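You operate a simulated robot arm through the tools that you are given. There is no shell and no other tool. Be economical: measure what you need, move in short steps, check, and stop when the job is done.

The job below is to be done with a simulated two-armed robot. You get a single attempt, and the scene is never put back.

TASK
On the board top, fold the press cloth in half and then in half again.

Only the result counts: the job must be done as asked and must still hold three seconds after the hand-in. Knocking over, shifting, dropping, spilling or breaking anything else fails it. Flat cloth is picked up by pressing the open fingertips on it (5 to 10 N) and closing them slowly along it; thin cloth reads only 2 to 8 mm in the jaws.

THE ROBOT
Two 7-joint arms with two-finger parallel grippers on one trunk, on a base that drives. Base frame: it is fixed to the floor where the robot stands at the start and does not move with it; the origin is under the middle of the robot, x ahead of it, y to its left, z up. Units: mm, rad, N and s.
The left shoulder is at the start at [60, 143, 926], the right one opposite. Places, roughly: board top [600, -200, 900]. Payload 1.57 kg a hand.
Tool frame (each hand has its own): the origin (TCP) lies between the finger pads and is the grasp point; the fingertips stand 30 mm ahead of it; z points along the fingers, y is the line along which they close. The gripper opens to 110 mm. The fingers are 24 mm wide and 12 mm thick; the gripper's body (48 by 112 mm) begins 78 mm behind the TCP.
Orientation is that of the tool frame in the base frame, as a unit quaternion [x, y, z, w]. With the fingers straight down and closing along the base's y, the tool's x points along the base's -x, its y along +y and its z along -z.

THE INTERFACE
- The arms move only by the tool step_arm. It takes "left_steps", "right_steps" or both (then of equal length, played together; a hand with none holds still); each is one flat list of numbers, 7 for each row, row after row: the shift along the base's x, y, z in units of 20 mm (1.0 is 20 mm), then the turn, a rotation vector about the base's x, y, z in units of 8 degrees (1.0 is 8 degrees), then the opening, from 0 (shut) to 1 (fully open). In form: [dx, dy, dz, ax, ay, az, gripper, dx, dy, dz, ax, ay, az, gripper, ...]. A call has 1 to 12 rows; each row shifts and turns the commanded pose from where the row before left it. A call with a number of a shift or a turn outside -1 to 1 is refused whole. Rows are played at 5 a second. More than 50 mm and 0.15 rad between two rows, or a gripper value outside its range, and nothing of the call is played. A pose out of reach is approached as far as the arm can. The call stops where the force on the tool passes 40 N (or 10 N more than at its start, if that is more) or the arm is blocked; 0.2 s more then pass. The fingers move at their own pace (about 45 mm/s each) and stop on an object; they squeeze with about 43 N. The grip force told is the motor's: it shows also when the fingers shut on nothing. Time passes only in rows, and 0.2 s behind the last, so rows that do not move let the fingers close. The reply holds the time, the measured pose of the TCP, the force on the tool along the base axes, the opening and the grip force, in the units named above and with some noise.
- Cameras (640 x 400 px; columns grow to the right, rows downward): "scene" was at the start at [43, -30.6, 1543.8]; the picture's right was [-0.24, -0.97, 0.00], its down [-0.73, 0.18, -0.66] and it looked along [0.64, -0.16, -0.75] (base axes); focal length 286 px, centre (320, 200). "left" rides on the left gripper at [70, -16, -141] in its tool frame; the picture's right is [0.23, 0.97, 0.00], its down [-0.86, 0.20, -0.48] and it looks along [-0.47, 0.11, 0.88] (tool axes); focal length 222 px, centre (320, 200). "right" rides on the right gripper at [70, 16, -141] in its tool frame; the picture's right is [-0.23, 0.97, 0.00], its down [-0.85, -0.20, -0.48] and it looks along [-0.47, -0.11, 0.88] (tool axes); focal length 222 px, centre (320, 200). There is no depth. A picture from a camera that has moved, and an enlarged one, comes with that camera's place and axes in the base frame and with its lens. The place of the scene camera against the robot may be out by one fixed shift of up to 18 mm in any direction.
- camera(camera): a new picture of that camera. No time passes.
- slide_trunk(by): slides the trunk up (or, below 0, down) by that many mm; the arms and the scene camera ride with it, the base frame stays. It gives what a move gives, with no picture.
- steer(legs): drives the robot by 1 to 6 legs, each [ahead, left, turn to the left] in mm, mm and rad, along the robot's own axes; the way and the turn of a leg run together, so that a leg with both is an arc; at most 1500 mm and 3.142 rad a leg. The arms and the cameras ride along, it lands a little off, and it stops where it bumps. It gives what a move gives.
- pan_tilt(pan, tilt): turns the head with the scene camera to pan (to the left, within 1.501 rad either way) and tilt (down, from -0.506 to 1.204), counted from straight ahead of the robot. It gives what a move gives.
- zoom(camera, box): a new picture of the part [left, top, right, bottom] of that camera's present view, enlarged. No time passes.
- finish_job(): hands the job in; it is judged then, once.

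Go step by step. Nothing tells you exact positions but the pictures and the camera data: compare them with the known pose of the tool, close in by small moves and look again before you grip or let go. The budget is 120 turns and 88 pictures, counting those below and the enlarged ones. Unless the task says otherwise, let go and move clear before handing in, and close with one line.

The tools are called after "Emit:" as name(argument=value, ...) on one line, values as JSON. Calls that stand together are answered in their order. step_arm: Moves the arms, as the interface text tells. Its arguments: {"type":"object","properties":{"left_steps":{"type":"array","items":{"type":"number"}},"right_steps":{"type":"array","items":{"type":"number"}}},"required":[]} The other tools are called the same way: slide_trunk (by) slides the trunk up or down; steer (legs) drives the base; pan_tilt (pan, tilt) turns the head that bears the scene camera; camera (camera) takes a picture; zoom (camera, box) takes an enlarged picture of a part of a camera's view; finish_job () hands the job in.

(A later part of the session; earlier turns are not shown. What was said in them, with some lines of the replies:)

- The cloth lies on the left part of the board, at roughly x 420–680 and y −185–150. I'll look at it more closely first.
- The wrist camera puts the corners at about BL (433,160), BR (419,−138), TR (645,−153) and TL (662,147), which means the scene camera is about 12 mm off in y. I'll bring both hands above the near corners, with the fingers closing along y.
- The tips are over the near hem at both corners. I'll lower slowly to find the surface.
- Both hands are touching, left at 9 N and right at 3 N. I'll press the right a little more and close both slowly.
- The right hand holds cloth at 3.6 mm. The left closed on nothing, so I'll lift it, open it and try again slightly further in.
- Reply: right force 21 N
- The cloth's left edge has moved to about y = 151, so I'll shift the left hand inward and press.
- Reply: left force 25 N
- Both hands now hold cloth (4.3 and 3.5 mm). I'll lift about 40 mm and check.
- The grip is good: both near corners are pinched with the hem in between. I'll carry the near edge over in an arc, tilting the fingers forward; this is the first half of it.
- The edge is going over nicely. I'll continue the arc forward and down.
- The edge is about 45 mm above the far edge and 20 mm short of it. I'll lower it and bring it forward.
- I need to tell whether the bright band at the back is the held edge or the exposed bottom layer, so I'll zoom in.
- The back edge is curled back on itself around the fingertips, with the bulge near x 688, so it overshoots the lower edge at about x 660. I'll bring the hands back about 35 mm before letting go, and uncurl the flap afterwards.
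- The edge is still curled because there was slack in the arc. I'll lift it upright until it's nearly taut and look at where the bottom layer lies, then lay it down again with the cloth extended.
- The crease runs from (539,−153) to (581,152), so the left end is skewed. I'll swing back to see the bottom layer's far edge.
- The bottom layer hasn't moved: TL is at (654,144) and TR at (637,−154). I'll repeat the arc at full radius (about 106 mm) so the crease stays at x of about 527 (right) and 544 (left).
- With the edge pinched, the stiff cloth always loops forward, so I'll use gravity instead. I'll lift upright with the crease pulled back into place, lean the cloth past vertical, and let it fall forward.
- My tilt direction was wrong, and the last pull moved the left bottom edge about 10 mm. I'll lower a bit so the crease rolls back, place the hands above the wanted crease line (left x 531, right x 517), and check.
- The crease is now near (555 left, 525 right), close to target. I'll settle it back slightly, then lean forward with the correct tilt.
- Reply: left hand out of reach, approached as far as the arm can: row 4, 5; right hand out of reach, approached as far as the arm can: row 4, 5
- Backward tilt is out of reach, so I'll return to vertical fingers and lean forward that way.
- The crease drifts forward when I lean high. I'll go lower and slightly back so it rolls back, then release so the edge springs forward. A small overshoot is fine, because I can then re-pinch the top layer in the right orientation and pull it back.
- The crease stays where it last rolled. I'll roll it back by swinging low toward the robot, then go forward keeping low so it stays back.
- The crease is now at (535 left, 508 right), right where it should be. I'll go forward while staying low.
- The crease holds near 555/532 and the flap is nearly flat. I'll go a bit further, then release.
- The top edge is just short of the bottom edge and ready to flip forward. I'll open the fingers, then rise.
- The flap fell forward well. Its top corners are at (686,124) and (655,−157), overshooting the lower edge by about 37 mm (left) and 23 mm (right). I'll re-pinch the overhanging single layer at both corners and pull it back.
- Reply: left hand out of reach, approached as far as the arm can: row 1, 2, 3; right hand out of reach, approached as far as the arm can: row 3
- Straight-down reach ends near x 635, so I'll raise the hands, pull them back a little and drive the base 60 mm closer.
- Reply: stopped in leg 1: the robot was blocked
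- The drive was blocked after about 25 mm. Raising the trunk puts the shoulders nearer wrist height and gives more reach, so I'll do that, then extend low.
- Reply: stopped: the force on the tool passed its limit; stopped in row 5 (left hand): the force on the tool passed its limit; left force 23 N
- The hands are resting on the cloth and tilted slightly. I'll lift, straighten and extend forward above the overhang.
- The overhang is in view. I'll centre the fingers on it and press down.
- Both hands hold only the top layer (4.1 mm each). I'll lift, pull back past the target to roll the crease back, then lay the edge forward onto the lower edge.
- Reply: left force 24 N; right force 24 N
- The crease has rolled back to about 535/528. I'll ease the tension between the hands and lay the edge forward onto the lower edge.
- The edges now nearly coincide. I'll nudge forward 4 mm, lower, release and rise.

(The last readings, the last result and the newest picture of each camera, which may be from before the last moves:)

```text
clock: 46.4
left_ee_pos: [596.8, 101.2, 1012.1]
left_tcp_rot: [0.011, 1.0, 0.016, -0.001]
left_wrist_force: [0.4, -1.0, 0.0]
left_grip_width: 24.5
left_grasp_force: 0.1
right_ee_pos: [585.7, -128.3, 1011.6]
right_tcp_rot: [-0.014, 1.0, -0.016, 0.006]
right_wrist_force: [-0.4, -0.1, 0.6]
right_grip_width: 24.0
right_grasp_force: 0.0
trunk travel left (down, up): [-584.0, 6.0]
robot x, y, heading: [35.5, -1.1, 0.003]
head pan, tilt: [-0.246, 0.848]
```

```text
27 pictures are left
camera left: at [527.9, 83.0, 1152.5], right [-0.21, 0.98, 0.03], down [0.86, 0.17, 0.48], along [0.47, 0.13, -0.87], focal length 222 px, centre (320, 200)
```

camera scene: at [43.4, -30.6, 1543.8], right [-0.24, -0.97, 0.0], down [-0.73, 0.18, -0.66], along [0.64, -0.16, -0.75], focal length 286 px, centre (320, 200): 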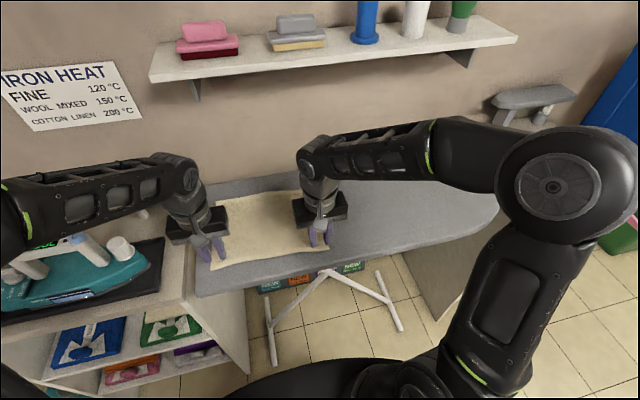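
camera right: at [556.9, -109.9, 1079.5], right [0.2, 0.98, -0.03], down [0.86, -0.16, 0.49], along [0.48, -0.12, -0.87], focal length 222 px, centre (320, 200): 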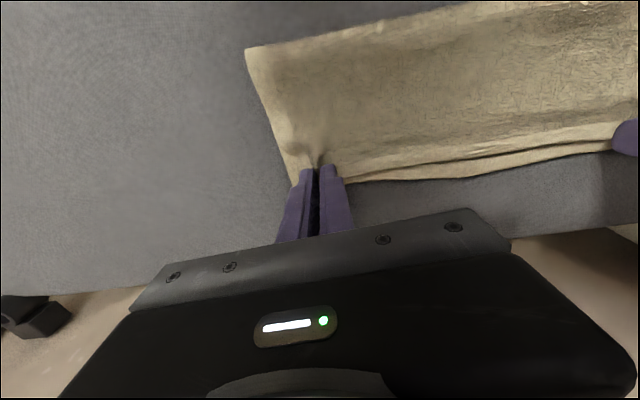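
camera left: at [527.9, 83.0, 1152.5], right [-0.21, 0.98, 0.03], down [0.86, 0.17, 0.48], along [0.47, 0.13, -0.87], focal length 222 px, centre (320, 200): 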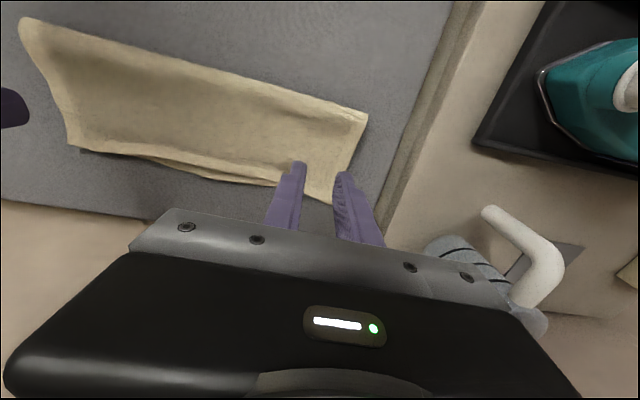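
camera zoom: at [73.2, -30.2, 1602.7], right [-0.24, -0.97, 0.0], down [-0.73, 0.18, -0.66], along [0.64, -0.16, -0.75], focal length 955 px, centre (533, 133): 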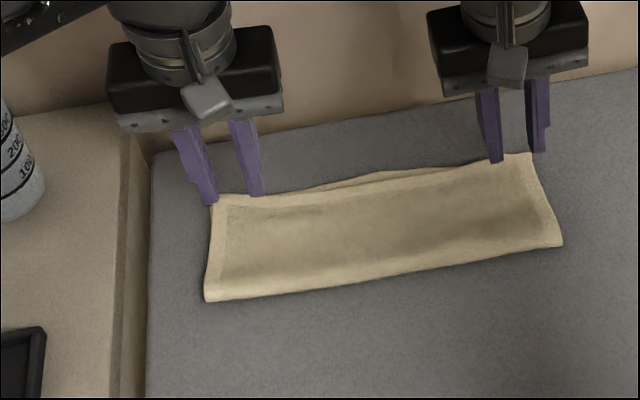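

The first fold is clean: the strip spans x of about 540–660 and y −165–142. For the second fold I'll park the right arm and yaw the left hand 90° to pinch the middle of the left end.

Emit:
step_arm(left_steps=[0.04, 0.146, -0.11, 0, 0, -0.94, 0.3, 0.04, 0.146, -0.11, 0, 0, -0.94, 0.3, 0.04, 0.146, -0.11, 0, 0, -0.94, 0.3, 0.04, 0.146, -0.11, 0, 0, -0.94, 0.3, 0.04, 0.146, -0.11, 0, 0, -0.94, 0.3, 0.04, 0.146, -0.11, 0, 0, -0.94, 0.3, 0.04, 0.146, -0.11, 0, 0, -0.94, 0.3, 0.04, 0.146, -0.11, 0, 0, -0.94, 0.3, 0.04, 0.146, -0.11, 0, 0, -0.94, 0.3, 0.04, 0.146, -0.11, 0, 0, -0.94, 0.3, 0.04, 0.146, -0.11, 0, 0, -0.94, 0.3, 0.04, 0.146, -0.11, 0, 0, -0.94, 0.3], right_steps=[-0.6, -0.3, 0.8, 0, 0, 0, 0.3, -0.6, -0.6, 0.8, 0, 0, 0, 0.3, -0.6, -0.6, 0.5, 0, 0, 0, 0.3, -0.6, -0.6, 0.5, 0, 0, 0, 0.3, -0.6, -0.6, 0.3, 0, 0, 0, 0.3, -0.6, -0.6, 0, 0, 0, 0, 0.3, -0.6, -0.6, 0, 0, 0, 0, 0.3, -0.6, -0.6, 0, 0, 0, 0, 0.3, -0.6, -0.6, 0, 0, 0, 0, 0.3, -0.6, -0.6, 0, 0, 0, 0, 0.3, 0, 0, 0, 0, 0, 0, 0.3, 0, 0, 0, 0, 0, 0, 0.3])

Emit:
camera(camera="left")

Emit:
camera(camera="scene")

```text
clock: 49.0
left_ee_pos: [606.8, 135.8, 982.9]
left_tcp_rot: [0.717, 0.697, 0.012, 0.01]
left_wrist_force: [0.4, 0.3, 0.9]
left_grip_width: 32.9
left_grasp_force: 0.0
right_ee_pos: [468.5, -243.7, 1069.3]
right_tcp_rot: [-0.016, 1.0, -0.016, 0.004]
right_wrist_force: [0.5, -0.5, -0.1]
right_grip_width: 32.9
right_grasp_force: 0.0
trunk travel left (down, up): [-584.0, 6.0]
robot x, y, heading: [30.2, 1.0, 0.008]
head pan, tilt: [-0.246, 0.848]
```

```text
26 pictures are left
camera left: at [588.6, 207.8, 1124.1], right [0.98, 0.2, 0.03], down [0.16, -0.86, 0.48], along [0.12, -0.47, -0.88], focal length 222 px, centre (320, 200)
```

left: 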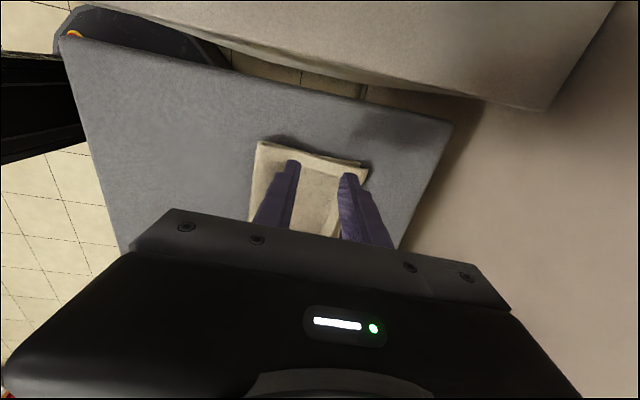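

```text
25 pictures are left
camera scene: at [74.7, -30.1, 1602.7], right [-0.24, -0.97, 0.0], down [-0.73, 0.18, -0.66], along [0.64, -0.16, -0.75], focal length 286 px, centre (320, 200)
```

scene: 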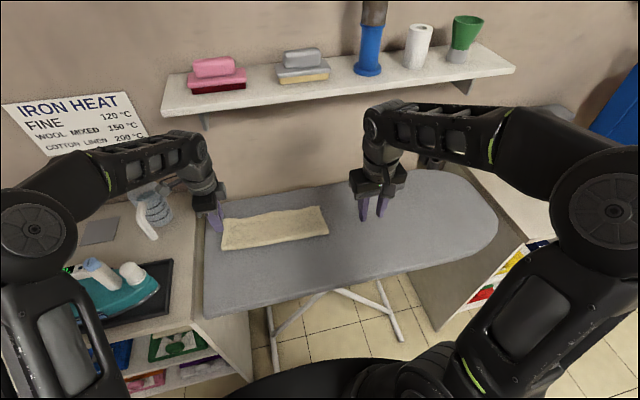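

The left end's edge is at y of about 142 and centred at x of about 602. I'll descend onto it.

Emit:
step_arm(left_steps=[-0.2, 0, -0.9, 0, 0, 0, 0.28, 0, 0, -0.7, 0, 0, 0, 0.28, 0, 0, -0.4, 0, 0, 0, 0.28, 0, 0, -0.2, 0, 0, 0, 0.28])

```text
clock: 50.0
left_ee_pos: [602.6, 136.4, 939.6]
left_tcp_rot: [0.716, 0.698, 0.011, 0.011]
left_wrist_force: [0.6, -0.3, 2.3]
left_grip_width: 30.4
left_grasp_force: 0.1
right_ee_pos: [467.5, -242.6, 1068.6]
right_tcp_rot: [-0.016, 1.0, -0.016, 0.005]
right_wrist_force: [0.0, -0.3, 1.1]
right_grip_width: 32.9
right_grasp_force: 0.0
trunk travel left (down, up): [-584.0, 6.0]
robot x, y, heading: [31.6, 2.0, 0.006]
head pan, tilt: [-0.246, 0.848]
```

Emit:
step_arm(left_steps=[0, 0, -0.12, 0, 0, 0, 0.28, 0, 0, -0.08, 0, 0, 0, 0.28])

```text
clock: 50.6
left_ee_pos: [601.7, 135.4, 935.9]
left_tcp_rot: [0.716, 0.698, 0.013, 0.012]
left_wrist_force: [1.3, -2.2, 13.1]
left_grip_width: 30.4
left_grasp_force: 0.0
right_ee_pos: [468.2, -243.8, 1069.2]
right_tcp_rot: [-0.016, 1.0, -0.016, 0.004]
right_wrist_force: [0.0, -0.2, 0.0]
right_grip_width: 33.1
right_grasp_force: 0.0
trunk travel left (down, up): [-584.0, 6.0]
robot x, y, heading: [32.4, 3.8, 0.004]
head pan, tilt: [-0.246, 0.848]
```

Emit:
step_arm(left_steps=[0, 0, 0, 0, 0, 0, 0.25, 0, 0, 0, 0, 0, 0, 0.22, 0, 0, 0, 0, 0, 0, 0.19, 0, 0, 0, 0, 0, 0, 0.16, 0, 0, 0, 0, 0, 0, 0.13, 0, 0, 0, 0, 0, 0, 0.1, 0, 0, 0, 0, 0, 0, 0.07, 0, 0, 0, 0, 0, 0, 0.04, 0, 0, 0, 0, 0, 0, 0, 0, 0, 0, 0, 0, 0, 0])

Emit:
camera(camera="left")

```text
clock: 52.8
left_ee_pos: [601.2, 136.3, 935.3]
left_tcp_rot: [0.716, 0.698, 0.013, 0.011]
left_wrist_force: [-3.1, -0.3, 16.0]
left_grip_width: 4.0
left_grasp_force: 25.1
right_ee_pos: [466.8, -242.1, 1069.7]
right_tcp_rot: [-0.015, 1.0, -0.017, 0.006]
right_wrist_force: [-0.7, -0.1, -0.4]
right_grip_width: 33.0
right_grasp_force: 0.0
trunk travel left (down, up): [-584.0, 6.0]
robot x, y, heading: [30.7, -3.0, 0.003]
head pan, tilt: [-0.246, 0.848]
```

```text
24 pictures are left
camera left: at [583.0, 207.4, 1076.5], right [0.98, 0.2, 0.03], down [0.16, -0.86, 0.48], along [0.13, -0.47, -0.88], focal length 222 px, centre (320, 200)
```

left: 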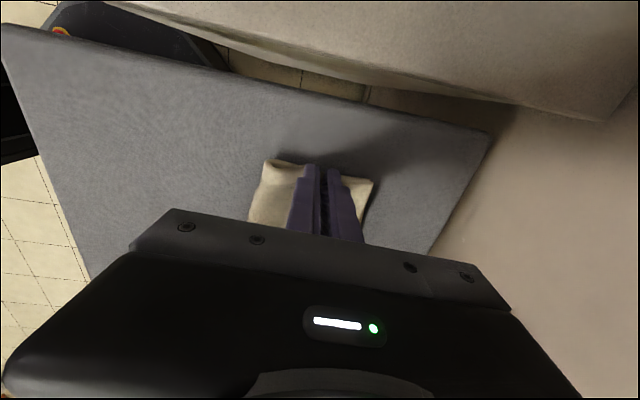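

The width reads 4.0 mm, which may be only the top layer. I'll lift slightly to check.

Emit:
step_arm(left_steps=[0, -0.1, 0.8, 0, 0, 0, 0, 0, -0.2, 0.8, 0, 0, 0, 0])

Emit:
zoom(camera="left", box=[216, 110, 424, 240])

Emit:
zoom(camera="scene", box=[190, 175, 350, 275])

```text
clock: 53.4
left_ee_pos: [602.5, 128.8, 966.1]
left_tcp_rot: [0.716, 0.698, 0.012, 0.01]
left_wrist_force: [0.6, -0.5, 0.8]
left_grip_width: 3.7
left_grasp_force: 24.1
right_ee_pos: [468.2, -242.1, 1068.9]
right_tcp_rot: [-0.016, 1.0, -0.017, 0.004]
right_wrist_force: [-0.1, -0.3, 0.3]
right_grip_width: 32.8
right_grasp_force: 0.0
trunk travel left (down, up): [-584.0, 6.0]
robot x, y, heading: [34.6, -0.5, -0.001]
head pan, tilt: [-0.246, 0.848]
```

```text
3.08 times, centred on (320, 175) of left
camera zoom: at [583.8, 200.0, 1107.0], right [0.98, 0.2, 0.03], down [0.16, -0.86, 0.48], along [0.12, -0.47, -0.88], focal length 684 px, centre (320, 277)
```

zoom: 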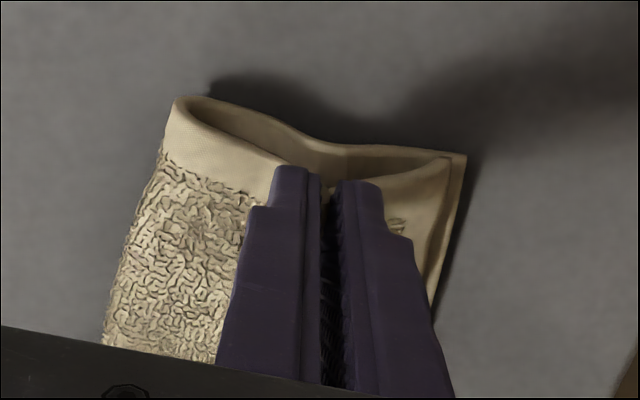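

```text
4.00 times, centred on (270, 225) of scene
camera zoom: at [74.8, -30.4, 1602.6], right [-0.24, -0.97, 0.0], down [-0.73, 0.18, -0.66], along [0.64, -0.16, -0.75], focal length 1146 px, centre (520, 100)
```

zoom: 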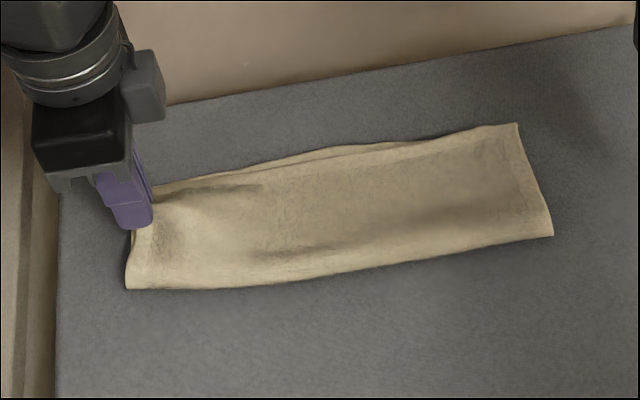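

Only the top layer came up. I'll lay it back, release and turn the hand back. Then I'll straddle the end edge with one finger on the board outside it, so closing shoves both layers' edges into the jaws.

Emit:
step_arm(left_steps=[0, 0.2, -0.7, 0, 0, 0, 0, 0, 0.1, -0.6, 0, 0, 0, 0, 0, 0, 0, 0, 0, 0, 0.15, 0, 0, 0, 0, 0, 0, 0.3, 0, 0, 0, 0, 0, 0, 0.3, 0, 0, 0.9, 0, 0, 0, 0.3, 0, 0, 0.9, 0, 0, 0, 0.3])

Emit:
step_arm(left_steps=[0, 0.05, 0.05, 0, 0, 0.94, 0.4, 0, 0.05, 0.05, 0, 0, 0.94, 0.4, 0, 0, 0.05, 0, 0, 0.94, 0.4, 0, 0, 0.05, 0, 0, 0.94, 0.4, 0, 0, 0.05, 0, 0, 0.94, 0.4, 0, 0, 0, 0, 0, 0.94, 0.4, 0, 0, 0, 0, 0, 0.94, 0.4, 0, 0, 0, 0, 0, 0.94, 0.4, 0, 0, 0, 0, 0, 0.94, 0.4, 0, 0, 0, 0, 0, 0.94, 0.4, 0, 0, 0, 0, 0, 0.94, 0.4, 0, 0, 0, 0, 0, 0.94, 0.4])

Emit:
zoom(camera="left", box=[200, 60, 440, 210])

```text
clock: 55.0
left_ee_pos: [604.3, 135.4, 976.1]
left_tcp_rot: [0.716, 0.698, 0.011, 0.011]
left_wrist_force: [0.3, -0.3, 0.2]
left_grip_width: 33.0
left_grasp_force: 0.2
right_ee_pos: [468.4, -242.5, 1068.2]
right_tcp_rot: [-0.016, 1.0, -0.017, 0.004]
right_wrist_force: [0.3, -0.9, 0.3]
right_grip_width: 33.2
right_grasp_force: 0.0
trunk travel left (down, up): [-584.0, 6.0]
robot x, y, heading: [32.8, 0.9, 0.006]
head pan, tilt: [-0.246, 0.848]
```

```text
clock: 57.6
left_ee_pos: [602.2, 138.4, 980.7]
left_tcp_rot: [0.01, 1.0, 0.016, 0.0]
left_wrist_force: [0.7, 0.3, -0.2]
left_grip_width: 44.0
left_grasp_force: 0.1
right_ee_pos: [470.4, -242.9, 1068.2]
right_tcp_rot: [-0.016, 1.0, -0.017, 0.004]
right_wrist_force: [0.1, -0.5, -0.2]
right_grip_width: 33.1
right_grasp_force: 0.1
trunk travel left (down, up): [-584.0, 6.0]
robot x, y, heading: [28.3, 1.6, 0.007]
head pan, tilt: [-0.246, 0.848]
```

```text
2.67 times, centred on (320, 135) of left
camera zoom: at [533.1, 119.4, 1122.3], right [-0.21, 0.98, 0.03], down [0.86, 0.17, 0.48], along [0.47, 0.13, -0.88], focal length 592 px, centre (320, 373)
```

zoom: 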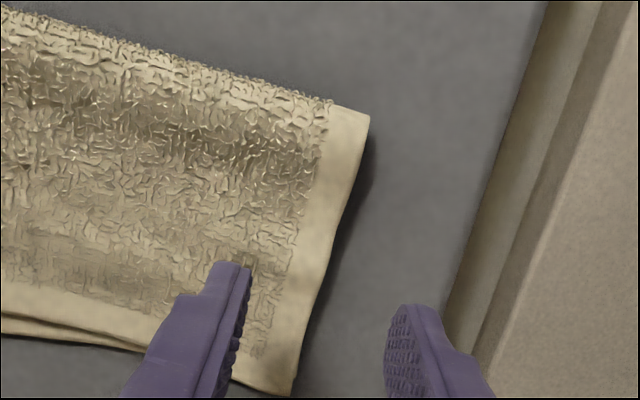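

The two layers' edges coincide at y of about 145. I'll tilt slightly so the outer finger is lower, then come down straddling the edge.

Emit:
step_arm(left_steps=[0, -0.1, -0.6, -0.8, 0, 0, 0.29, 0, 0, -0.6, 0, 0, 0, 0.29, 0, 0, -0.5, 0, 0, 0, 0.29, 0, 0, -0.2, 0, 0, 0, 0.29])

Emit:
zoom(camera="left", box=[200, 60, 440, 210])

```text
clock: 58.6
left_ee_pos: [603.2, 135.1, 943.8]
left_tcp_rot: [0.011, 0.999, -0.04, 0.0]
left_wrist_force: [-0.1, 0.5, -0.2]
left_grip_width: 31.8
left_grasp_force: 0.1
right_ee_pos: [468.1, -243.3, 1068.6]
right_tcp_rot: [-0.016, 1.0, -0.016, 0.005]
right_wrist_force: [-0.5, -0.5, -0.7]
right_grip_width: 32.9
right_grasp_force: 0.1
trunk travel left (down, up): [-584.0, 6.0]
robot x, y, heading: [29.8, -0.1, 0.003]
head pan, tilt: [-0.246, 0.848]
```

```text
2.67 times, centred on (320, 135) of left
camera zoom: at [534.3, 132.8, 1085.3], right [-0.21, 0.98, -0.08], down [0.86, 0.22, 0.46], along [0.47, 0.03, -0.88], focal length 592 px, centre (320, 373)
```

zoom: 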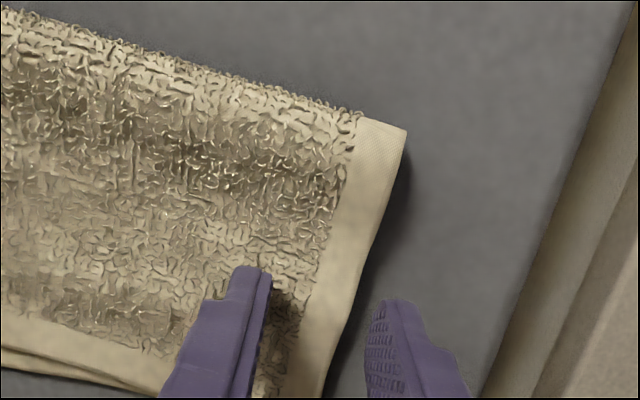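

Emit:
step_arm(left_steps=[0, 0, -0.25, 0, 0, 0, 0.29, 0, 0, -0.15, 0, 0, 0, 0.29])

```text
clock: 59.2
left_ee_pos: [602.5, 136.2, 934.7]
left_tcp_rot: [0.011, 0.999, -0.04, 0.0]
left_wrist_force: [0.1, -0.4, 3.2]
left_grip_width: 32.5
left_grasp_force: 0.3
right_ee_pos: [468.7, -242.5, 1068.0]
right_tcp_rot: [-0.015, 1.0, -0.017, 0.004]
right_wrist_force: [0.3, -0.1, -0.1]
right_grip_width: 33.1
right_grasp_force: 0.1
trunk travel left (down, up): [-584.0, 6.0]
robot x, y, heading: [30.8, 0.6, 0.005]
head pan, tilt: [-0.246, 0.848]
```

Emit:
step_arm(left_steps=[0, 0, -0.07, 0, 0, 0, 0.29, 0, -0.1, 0, 0, 0, 0, 0.254, 0, -0.1, 0, 0, 0, 0, 0.218, 0, -0.1, 0, 0, 0, 0, 0.182, 0, -0.1, 0, 0, 0, 0, 0.146, 0, -0.1, 0, 0, 0, 0, 0.11, 0, -0.1, 0, 0, 0, 0, 0.074, 0, -0.1, 0, 0, 0, 0, 0.038, 0, -0.05, 0, 0, 0, 0, 0, 0, 0, 0, 0, 0, 0, 0, 0, 0, 0, 0, 0, 0, 0])

Emit:
zoom(camera="left", box=[200, 60, 440, 210])

```text
clock: 61.6
left_ee_pos: [602.2, 121.4, 935.2]
left_tcp_rot: [0.011, 0.999, -0.039, -0.001]
left_wrist_force: [1.7, 5.5, 10.1]
left_grip_width: 7.4
left_grasp_force: 26.3
right_ee_pos: [467.9, -242.1, 1070.3]
right_tcp_rot: [-0.015, 1.0, -0.017, 0.004]
right_wrist_force: [0.4, -0.3, 0.2]
right_grip_width: 33.0
right_grasp_force: 0.1
trunk travel left (down, up): [-584.0, 6.0]
robot x, y, heading: [35.1, 1.3, 0.006]
head pan, tilt: [-0.246, 0.848]
```

```text
2.67 times, centred on (320, 135) of left
camera zoom: at [532.9, 119.8, 1077.3], right [-0.21, 0.98, -0.08], down [0.86, 0.22, 0.46], along [0.47, 0.03, -0.88], focal length 592 px, centre (320, 373)
```

zoom: 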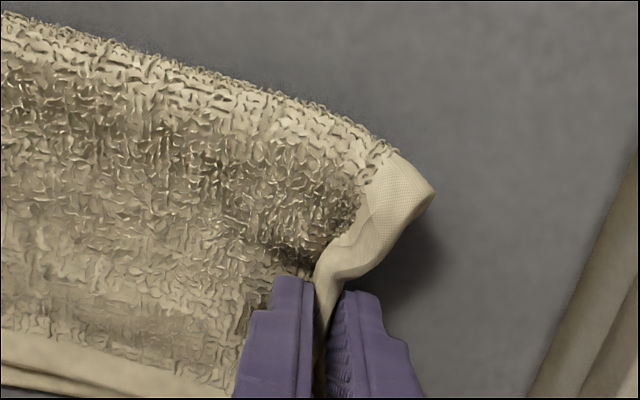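

The width is 7.4 mm, so both layers are in the jaws. I'll lift and carry the end toward the middle.

Emit:
step_arm(left_steps=[0, -0.6, 0.9, 0, 0, 0, 0, -0.03, -0.9, 0.9, 0, 0, 0, 0, -0.03, -0.9, 0.9, 0, 0, 0, 0, -0.03, -0.9, 0.9, 0, 0, 0, 0, -0.03, -0.9, 0.7, 0, 0, 0, 0, -0.03, -0.9, 0.4, 0, 0, 0, 0])

Emit:
zoom(camera="scene", box=[182, 155, 374, 275])

```text
clock: 63.0
left_ee_pos: [600.9, 15.0, 1026.8]
left_tcp_rot: [0.01, 0.999, -0.04, 0.0]
left_wrist_force: [-1.0, -0.1, -0.6]
left_grip_width: 6.9
left_grasp_force: 26.4
right_ee_pos: [467.5, -243.5, 1068.7]
right_tcp_rot: [-0.015, 1.0, -0.017, 0.005]
right_wrist_force: [0.8, 0.7, 1.3]
right_grip_width: 33.0
right_grasp_force: 0.0
trunk travel left (down, up): [-584.0, 6.0]
robot x, y, heading: [29.9, 3.2, 0.003]
head pan, tilt: [-0.246, 0.848]
```

```text
3.33 times, centred on (278, 215) of scene
camera zoom: at [74.9, -30.7, 1602.7], right [-0.24, -0.97, 0.0], down [-0.73, 0.18, -0.66], along [0.64, -0.16, -0.75], focal length 955 px, centre (460, 150)
```

zoom: 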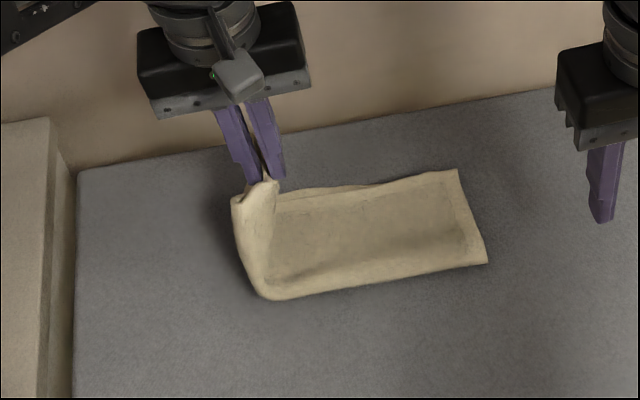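

The end lifts cleanly with both layers. I'll continue over and down toward the right end, staying fairly low.

Emit:
step_arm(left_steps=[-0.03, -0.9, 0, 0, 0, 0, 0, -0.03, -0.9, -0.35, 0, 0, 0, 0, -0.03, -0.9, -0.45, 0, 0, 0, 0, -0.03, -0.9, -0.55, 0, 0, 0, 0, -0.03, -0.9, -0.65, 0, 0, 0, 0, -0.03, -0.9, -0.7, 0, 0, 0, 0])

Emit:
zoom(camera="scene", box=[182, 155, 374, 275])

```text
clock: 64.4
left_ee_pos: [596.4, -89.5, 974.5]
left_tcp_rot: [0.011, 0.999, -0.04, -0.001]
left_wrist_force: [-0.1, 0.2, 0.3]
left_grip_width: 6.8
left_grasp_force: 26.7
right_ee_pos: [468.1, -241.8, 1068.9]
right_tcp_rot: [-0.016, 1.0, -0.016, 0.005]
right_wrist_force: [-0.2, 0.5, -0.6]
right_grip_width: 32.6
right_grasp_force: 0.0
trunk travel left (down, up): [-584.0, 6.0]
robot x, y, heading: [30.3, -0.7, 0.007]
head pan, tilt: [-0.246, 0.848]
```

```text
3.33 times, centred on (278, 215) of scene
camera zoom: at [75.0, -30.7, 1602.7], right [-0.24, -0.97, 0.0], down [-0.73, 0.18, -0.66], along [0.64, -0.16, -0.75], focal length 955 px, centre (460, 150)
```

zoom: 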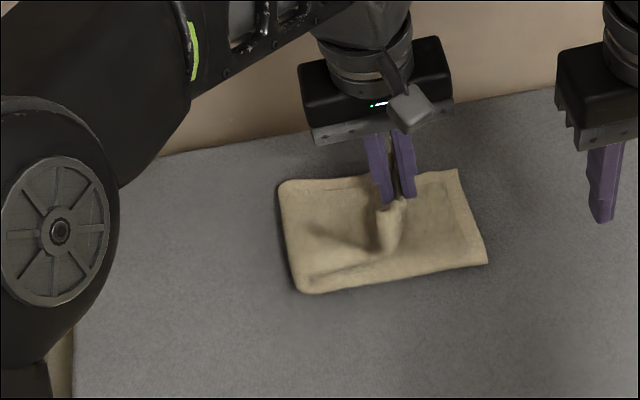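

The crease is at y of about 4 against a target of −6. I'll go a little further and lower, then check.

Emit:
step_arm(left_steps=[-0.03, -0.8, -0.6, 0, 0, 0, 0, -0.03, -0.8, -0.6, 0, 0, 0, 0])

Emit:
zoom(camera="scene", box=[230, 165, 358, 245])

```text
clock: 65.0
left_ee_pos: [594.7, -121.2, 950.3]
left_tcp_rot: [0.01, 0.999, -0.041, -0.001]
left_wrist_force: [-0.4, 1.0, 0.6]
left_grip_width: 7.0
left_grasp_force: 27.0
right_ee_pos: [468.6, -242.3, 1069.1]
right_tcp_rot: [-0.016, 1.0, -0.016, 0.005]
right_wrist_force: [0.0, 0.4, 0.4]
right_grip_width: 33.0
right_grasp_force: 0.0
trunk travel left (down, up): [-584.0, 6.0]
robot x, y, heading: [28.7, -0.5, 0.004]
head pan, tilt: [-0.246, 0.848]
```

```text
5.00 times, centred on (294, 205) of scene
camera zoom: at [74.9, -30.3, 1602.7], right [-0.24, -0.97, 0.0], down [-0.73, 0.18, -0.66], along [0.64, -0.16, -0.75], focal length 1432 px, centre (450, 175)
```

zoom: 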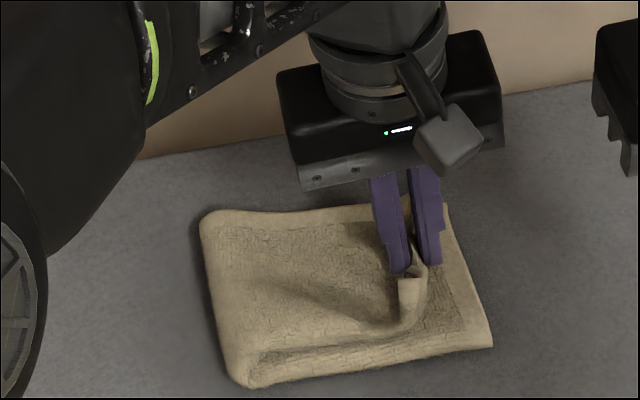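

The crease sits at y of about −10. I'll release so the end flops outward, then rise.

Emit:
step_arm(left_steps=[0, 0, 0.1, 0, 0, 0, 0.15, 0, 0, 0, 0, 0, 0, 0.3, 0, 0, 0, 0, 0, 0, 0.3, 0, 0, 0.9, 0, 0, 0, 0.3, 0, 0, 0.9, 0, 0, 0, 0.3, 0, 0, 0.9, 0, 0, 0, 0.3, 0, 0.9, 0.6, 0, 0, 0, 0.3, 0, 0.9, 0, 0, 0, 0, 0.3, 0, 0.9, 0, 0, 0, 0, 0.3, 0, 0.9, 0, 0, 0, 0, 0.3])

Emit:
zoom(camera="scene", box=[230, 165, 358, 245])

```text
clock: 67.2
left_ee_pos: [594.9, -48.5, 1018.1]
left_tcp_rot: [0.011, 0.999, -0.04, -0.001]
left_wrist_force: [-0.7, -0.1, 0.6]
left_grip_width: 33.0
left_grasp_force: 0.1
right_ee_pos: [468.5, -242.4, 1068.8]
right_tcp_rot: [-0.016, 1.0, -0.017, 0.005]
right_wrist_force: [-0.8, 0.5, -1.0]
right_grip_width: 33.1
right_grasp_force: 0.0
trunk travel left (down, up): [-584.0, 6.0]
robot x, y, heading: [34.0, 1.4, 0.005]
head pan, tilt: [-0.246, 0.848]
```

```text
5.00 times, centred on (294, 205) of scene
camera zoom: at [74.7, -29.9, 1602.7], right [-0.24, -0.97, 0.0], down [-0.73, 0.18, -0.66], along [0.64, -0.16, -0.75], focal length 1432 px, centre (450, 175)
```

zoom: 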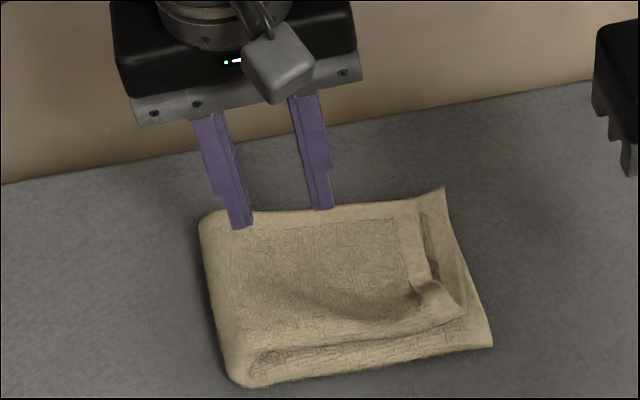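

The flap's near corner looks tucked or curled. I'll bring the right wrist camera over for a better look and move the left arm away.

Emit:
step_arm(left_steps=[0, 0.9, 0.4, 0, 0, 0, 0.3, -0.4, 0.9, 0.4, 0, 0, 0, 0.3, -0.6, 0.9, 0.4, 0, 0, 0, 0.3, -0.6, 0.9, 0.4, 0, 0, 0, 0.3, -0.6, 0.9, 0, 0, 0, 0, 0.3, -0.6, 0.9, 0, 0, 0, 0, 0.3, -0.6, 0.9, 0, 0, 0, 0, 0.3], right_steps=[0, 0.6, 0, 0, 0, 0, 0.2, 0, 0.6, 0, 0, 0, 0, 0.2, 0, 0.6, 0, 0, 0, 0, 0.2, 0, 0.6, 0, 0, 0, 0, 0.2, 0.2, 0.6, 0, 0, 0, 0, 0.2, 0.2, 0.6, 0, 0, 0, 0, 0.2, 0.2, 0.5, 0, 0, 0, 0, 0.2])

Emit:
camera(camera="right")

Emit:
zoom(camera="scene", box=[250, 185, 346, 245])

```text
clock: 68.8
left_ee_pos: [525.1, 78.3, 1050.2]
left_tcp_rot: [0.011, 0.999, -0.04, -0.001]
left_wrist_force: [0.2, 0.3, -0.1]
left_grip_width: 32.8
left_grasp_force: 0.0
right_ee_pos: [479.0, -160.1, 1067.9]
right_tcp_rot: [-0.014, 1.0, -0.017, 0.004]
right_wrist_force: [0.5, -0.1, 0.1]
right_grip_width: 22.0
right_grasp_force: 0.0
trunk travel left (down, up): [-584.0, 6.0]
robot x, y, heading: [32.5, 0.0, 0.002]
head pan, tilt: [-0.246, 0.848]
```

```text
14 pictures are left
camera right: at [408.3, -142.0, 1208.2], right [0.2, 0.98, -0.03], down [0.86, -0.16, 0.49], along [0.48, -0.12, -0.87], focal length 222 px, centre (320, 200)
```

right: 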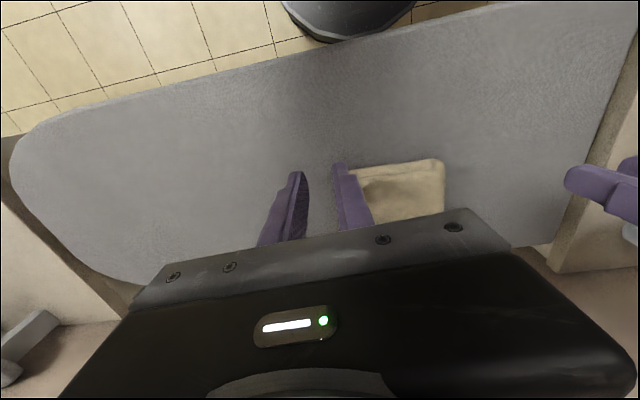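

```text
6.67 times, centred on (298, 215) of scene
camera zoom: at [74.6, -29.4, 1602.7], right [-0.24, -0.97, 0.0], down [-0.73, 0.18, -0.66], along [0.64, -0.16, -0.75], focal length 1910 px, centre (467, 100)
```

zoom: 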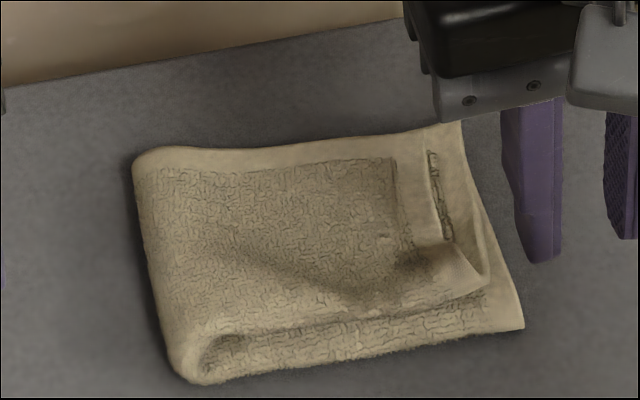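

The flap covers the lower stack but its end is about 18 mm short, and it's puffy along the near side. I'll smooth it with a light stroke of the closed right fingers, from the crease toward the right end.

Emit:
step_arm(left_steps=[-0.5, 0.9, 0, 0, 0, 0, 0.3, -0.5, 0.9, 0, 0, 0, 0, 0.3, -0.5, 0.9, 0, 0, 0, 0, 0.3, 0, 0.5, 0, 0, 0, 0, 0.3, 0, 0, 0, 0, 0, 0, 0.3, 0, 0, 0, 0, 0, 0, 0.3, 0, 0, 0, 0, 0, 0, 0.3, 0, 0, 0, 0, 0, 0, 0.3, 0, 0, 0, 0, 0, 0, 0.3, 0, 0, 0, 0, 0, 0, 0.3], right_steps=[0.5, 0, 0, 0, 0, 0, 0, 0.9, 0.6, 0, 0, 0, 0, 0, 0.9, 0.9, 0, 0, 0, 0, 0, 0.9, 0.9, -0.5, 0, 0, 0, 0, 0.9, 0.9, -0.7, 0, 0, 0, 0, 0.5, 0.9, -0.8, 0, 0, 0, 0, 0, 0.8, -0.8, 0, 0, 0, 0, 0, 0.5, -0.8, 0, 0, 0, 0, 0, 0, -0.8, 0, 0, 0, 0, 0, 0, -0.8, 0, 0, 0, 0])

```text
clock: 71.0
left_ee_pos: [496.7, 141.5, 1048.9]
left_tcp_rot: [0.011, 0.999, -0.04, 0.0]
left_wrist_force: [-0.1, 0.3, 0.4]
left_grip_width: 33.2
left_grasp_force: 0.1
right_ee_pos: [573.0, -50.7, 964.6]
right_tcp_rot: [-0.016, 1.0, -0.017, 0.005]
right_wrist_force: [-0.1, -0.1, 0.6]
right_grip_width: 0.0
right_grasp_force: 21.4
trunk travel left (down, up): [-584.0, 6.0]
robot x, y, heading: [36.0, -0.2, 0.002]
head pan, tilt: [-0.246, 0.848]
```

Emit:
step_arm(right_steps=[0, 0, -0.6, 0, 0, 0, 0, 0, 0, -0.4, 0, 0, 0, 0, 0, 0, -0.15, 0, 0, 0, 0])

```text
clock: 71.8
left_ee_pos: [496.1, 141.1, 1049.7]
left_tcp_rot: [0.01, 0.999, -0.04, -0.001]
left_wrist_force: [0.4, -0.4, -0.5]
left_grip_width: 33.0
left_grasp_force: 0.1
right_ee_pos: [572.2, -50.9, 943.3]
right_tcp_rot: [-0.015, 1.0, -0.016, 0.005]
right_wrist_force: [2.0, -0.7, 7.0]
right_grip_width: 0.1
right_grasp_force: 21.2
trunk travel left (down, up): [-584.0, 6.0]
robot x, y, heading: [32.9, 2.7, 0.007]
head pan, tilt: [-0.246, 0.848]
```

I'm touching at 7 N. I'll stroke gently toward −y.

Emit:
step_arm(right_steps=[0, -0.5, 0, 0, 0, 0, 0, -0.1, -0.7, 0, 0, 0, 0, 0, -0.1, -0.7, 0, 0, 0, 0, 0, -0.1, -0.7, 0, 0, 0, 0, 0, -0.1, -0.7, 0, 0, 0, 0, 0, 0, 0, 1, 0, 0, 0, 0, 0, 0, 1, 0, 0, 0, 0, -0.6, -0.9, 1, 0, 0, 0, 0, -0.6, -0.9, 0.3, 0, 0, 0, 0, -0.6, -0.9, 0, 0, 0, 0, 0, -0.6, -0.9, 0, 0, 0, 0, 0, -0.6, -0.9, 0, 0, 0, 0, 0])

Emit:
zoom(camera="scene", box=[250, 185, 346, 245])

```text
clock: 74.4
left_ee_pos: [496.7, 141.8, 1050.1]
left_tcp_rot: [0.01, 0.999, -0.04, 0.0]
left_wrist_force: [-0.3, 0.3, -0.5]
left_grip_width: 33.2
left_grasp_force: 0.0
right_ee_pos: [503.8, -205.9, 1006.7]
right_tcp_rot: [-0.015, 1.0, -0.016, 0.005]
right_wrist_force: [0.4, -0.2, -0.2]
right_grip_width: 0.0
right_grasp_force: 21.4
trunk travel left (down, up): [-584.0, 6.0]
robot x, y, heading: [33.8, -3.3, 0.006]
head pan, tilt: [-0.246, 0.848]
```

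```text
6.67 times, centred on (298, 215) of scene
camera zoom: at [74.3, -30.6, 1602.7], right [-0.24, -0.97, 0.0], down [-0.73, 0.18, -0.66], along [0.64, -0.16, -0.75], focal length 1910 px, centre (467, 100)
```

zoom: 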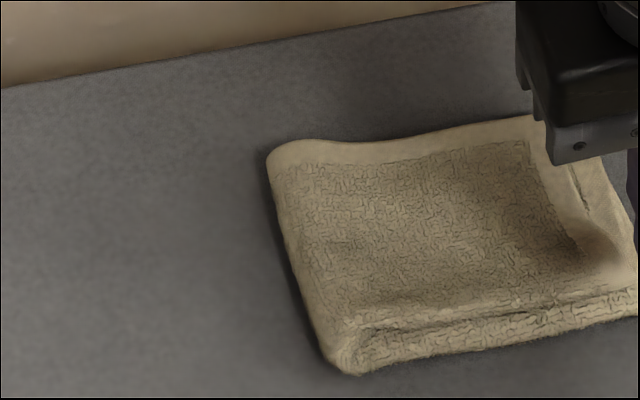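

The stack slid about 60 mm as one piece and is flatter now. I'll move the right hand clear and look again.

Emit:
step_arm(right_steps=[-0.5, -0.9, 0.6, 0, 0, 0, 0.2, -0.5, -0.9, 0.6, 0, 0, 0, 0.2, -0.5, -0.9, 0.3, 0, 0, 0, 0.2, -0.5, -0.9, 0, 0, 0, 0, 0.2, -0.5, -0.9, 0, 0, 0, 0, 0.2])

Emit:
zoom(camera="scene", box=[274, 180, 370, 240])

```text
clock: 75.6
left_ee_pos: [496.3, 142.2, 1049.1]
left_tcp_rot: [0.01, 0.999, -0.041, -0.001]
left_wrist_force: [-0.8, 0.3, 0.1]
left_grip_width: 32.9
left_grasp_force: 0.0
right_ee_pos: [454.4, -295.6, 1036.6]
right_tcp_rot: [-0.015, 1.0, -0.017, 0.004]
right_wrist_force: [-0.3, -0.5, -0.4]
right_grip_width: 22.2
right_grasp_force: 0.0
trunk travel left (down, up): [-584.0, 6.0]
robot x, y, heading: [34.1, -1.6, 0.005]
head pan, tilt: [-0.246, 0.848]
```

```text
6.67 times, centred on (322, 210) of scene
camera zoom: at [74.4, -30.6, 1602.7], right [-0.24, -0.97, 0.0], down [-0.73, 0.18, -0.66], along [0.64, -0.16, -0.75], focal length 1910 px, centre (307, 133)
```

zoom: 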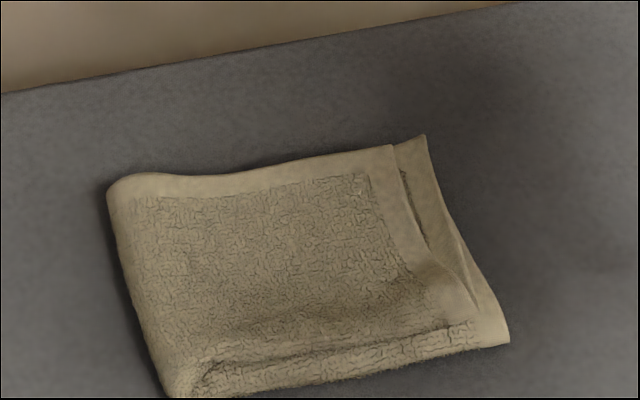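

The cloth is now a neat four-layer quarter on the board top. Its edges line up to within about 16 mm, both hands are clear, and nothing else looks disturbed, so I'm handing in.

Emit:
finish_job()

```text
The job is handed in.
```

I folded the press cloth in half and then in half again on the board top and handed the job in; the top flap stops about 16 mm short of the end below it. While smoothing it, the folded stack slid about 60 mm to the right along the board. The base also bumped something when I drove it closer, but nothing looked moved in the pictures afterwards.
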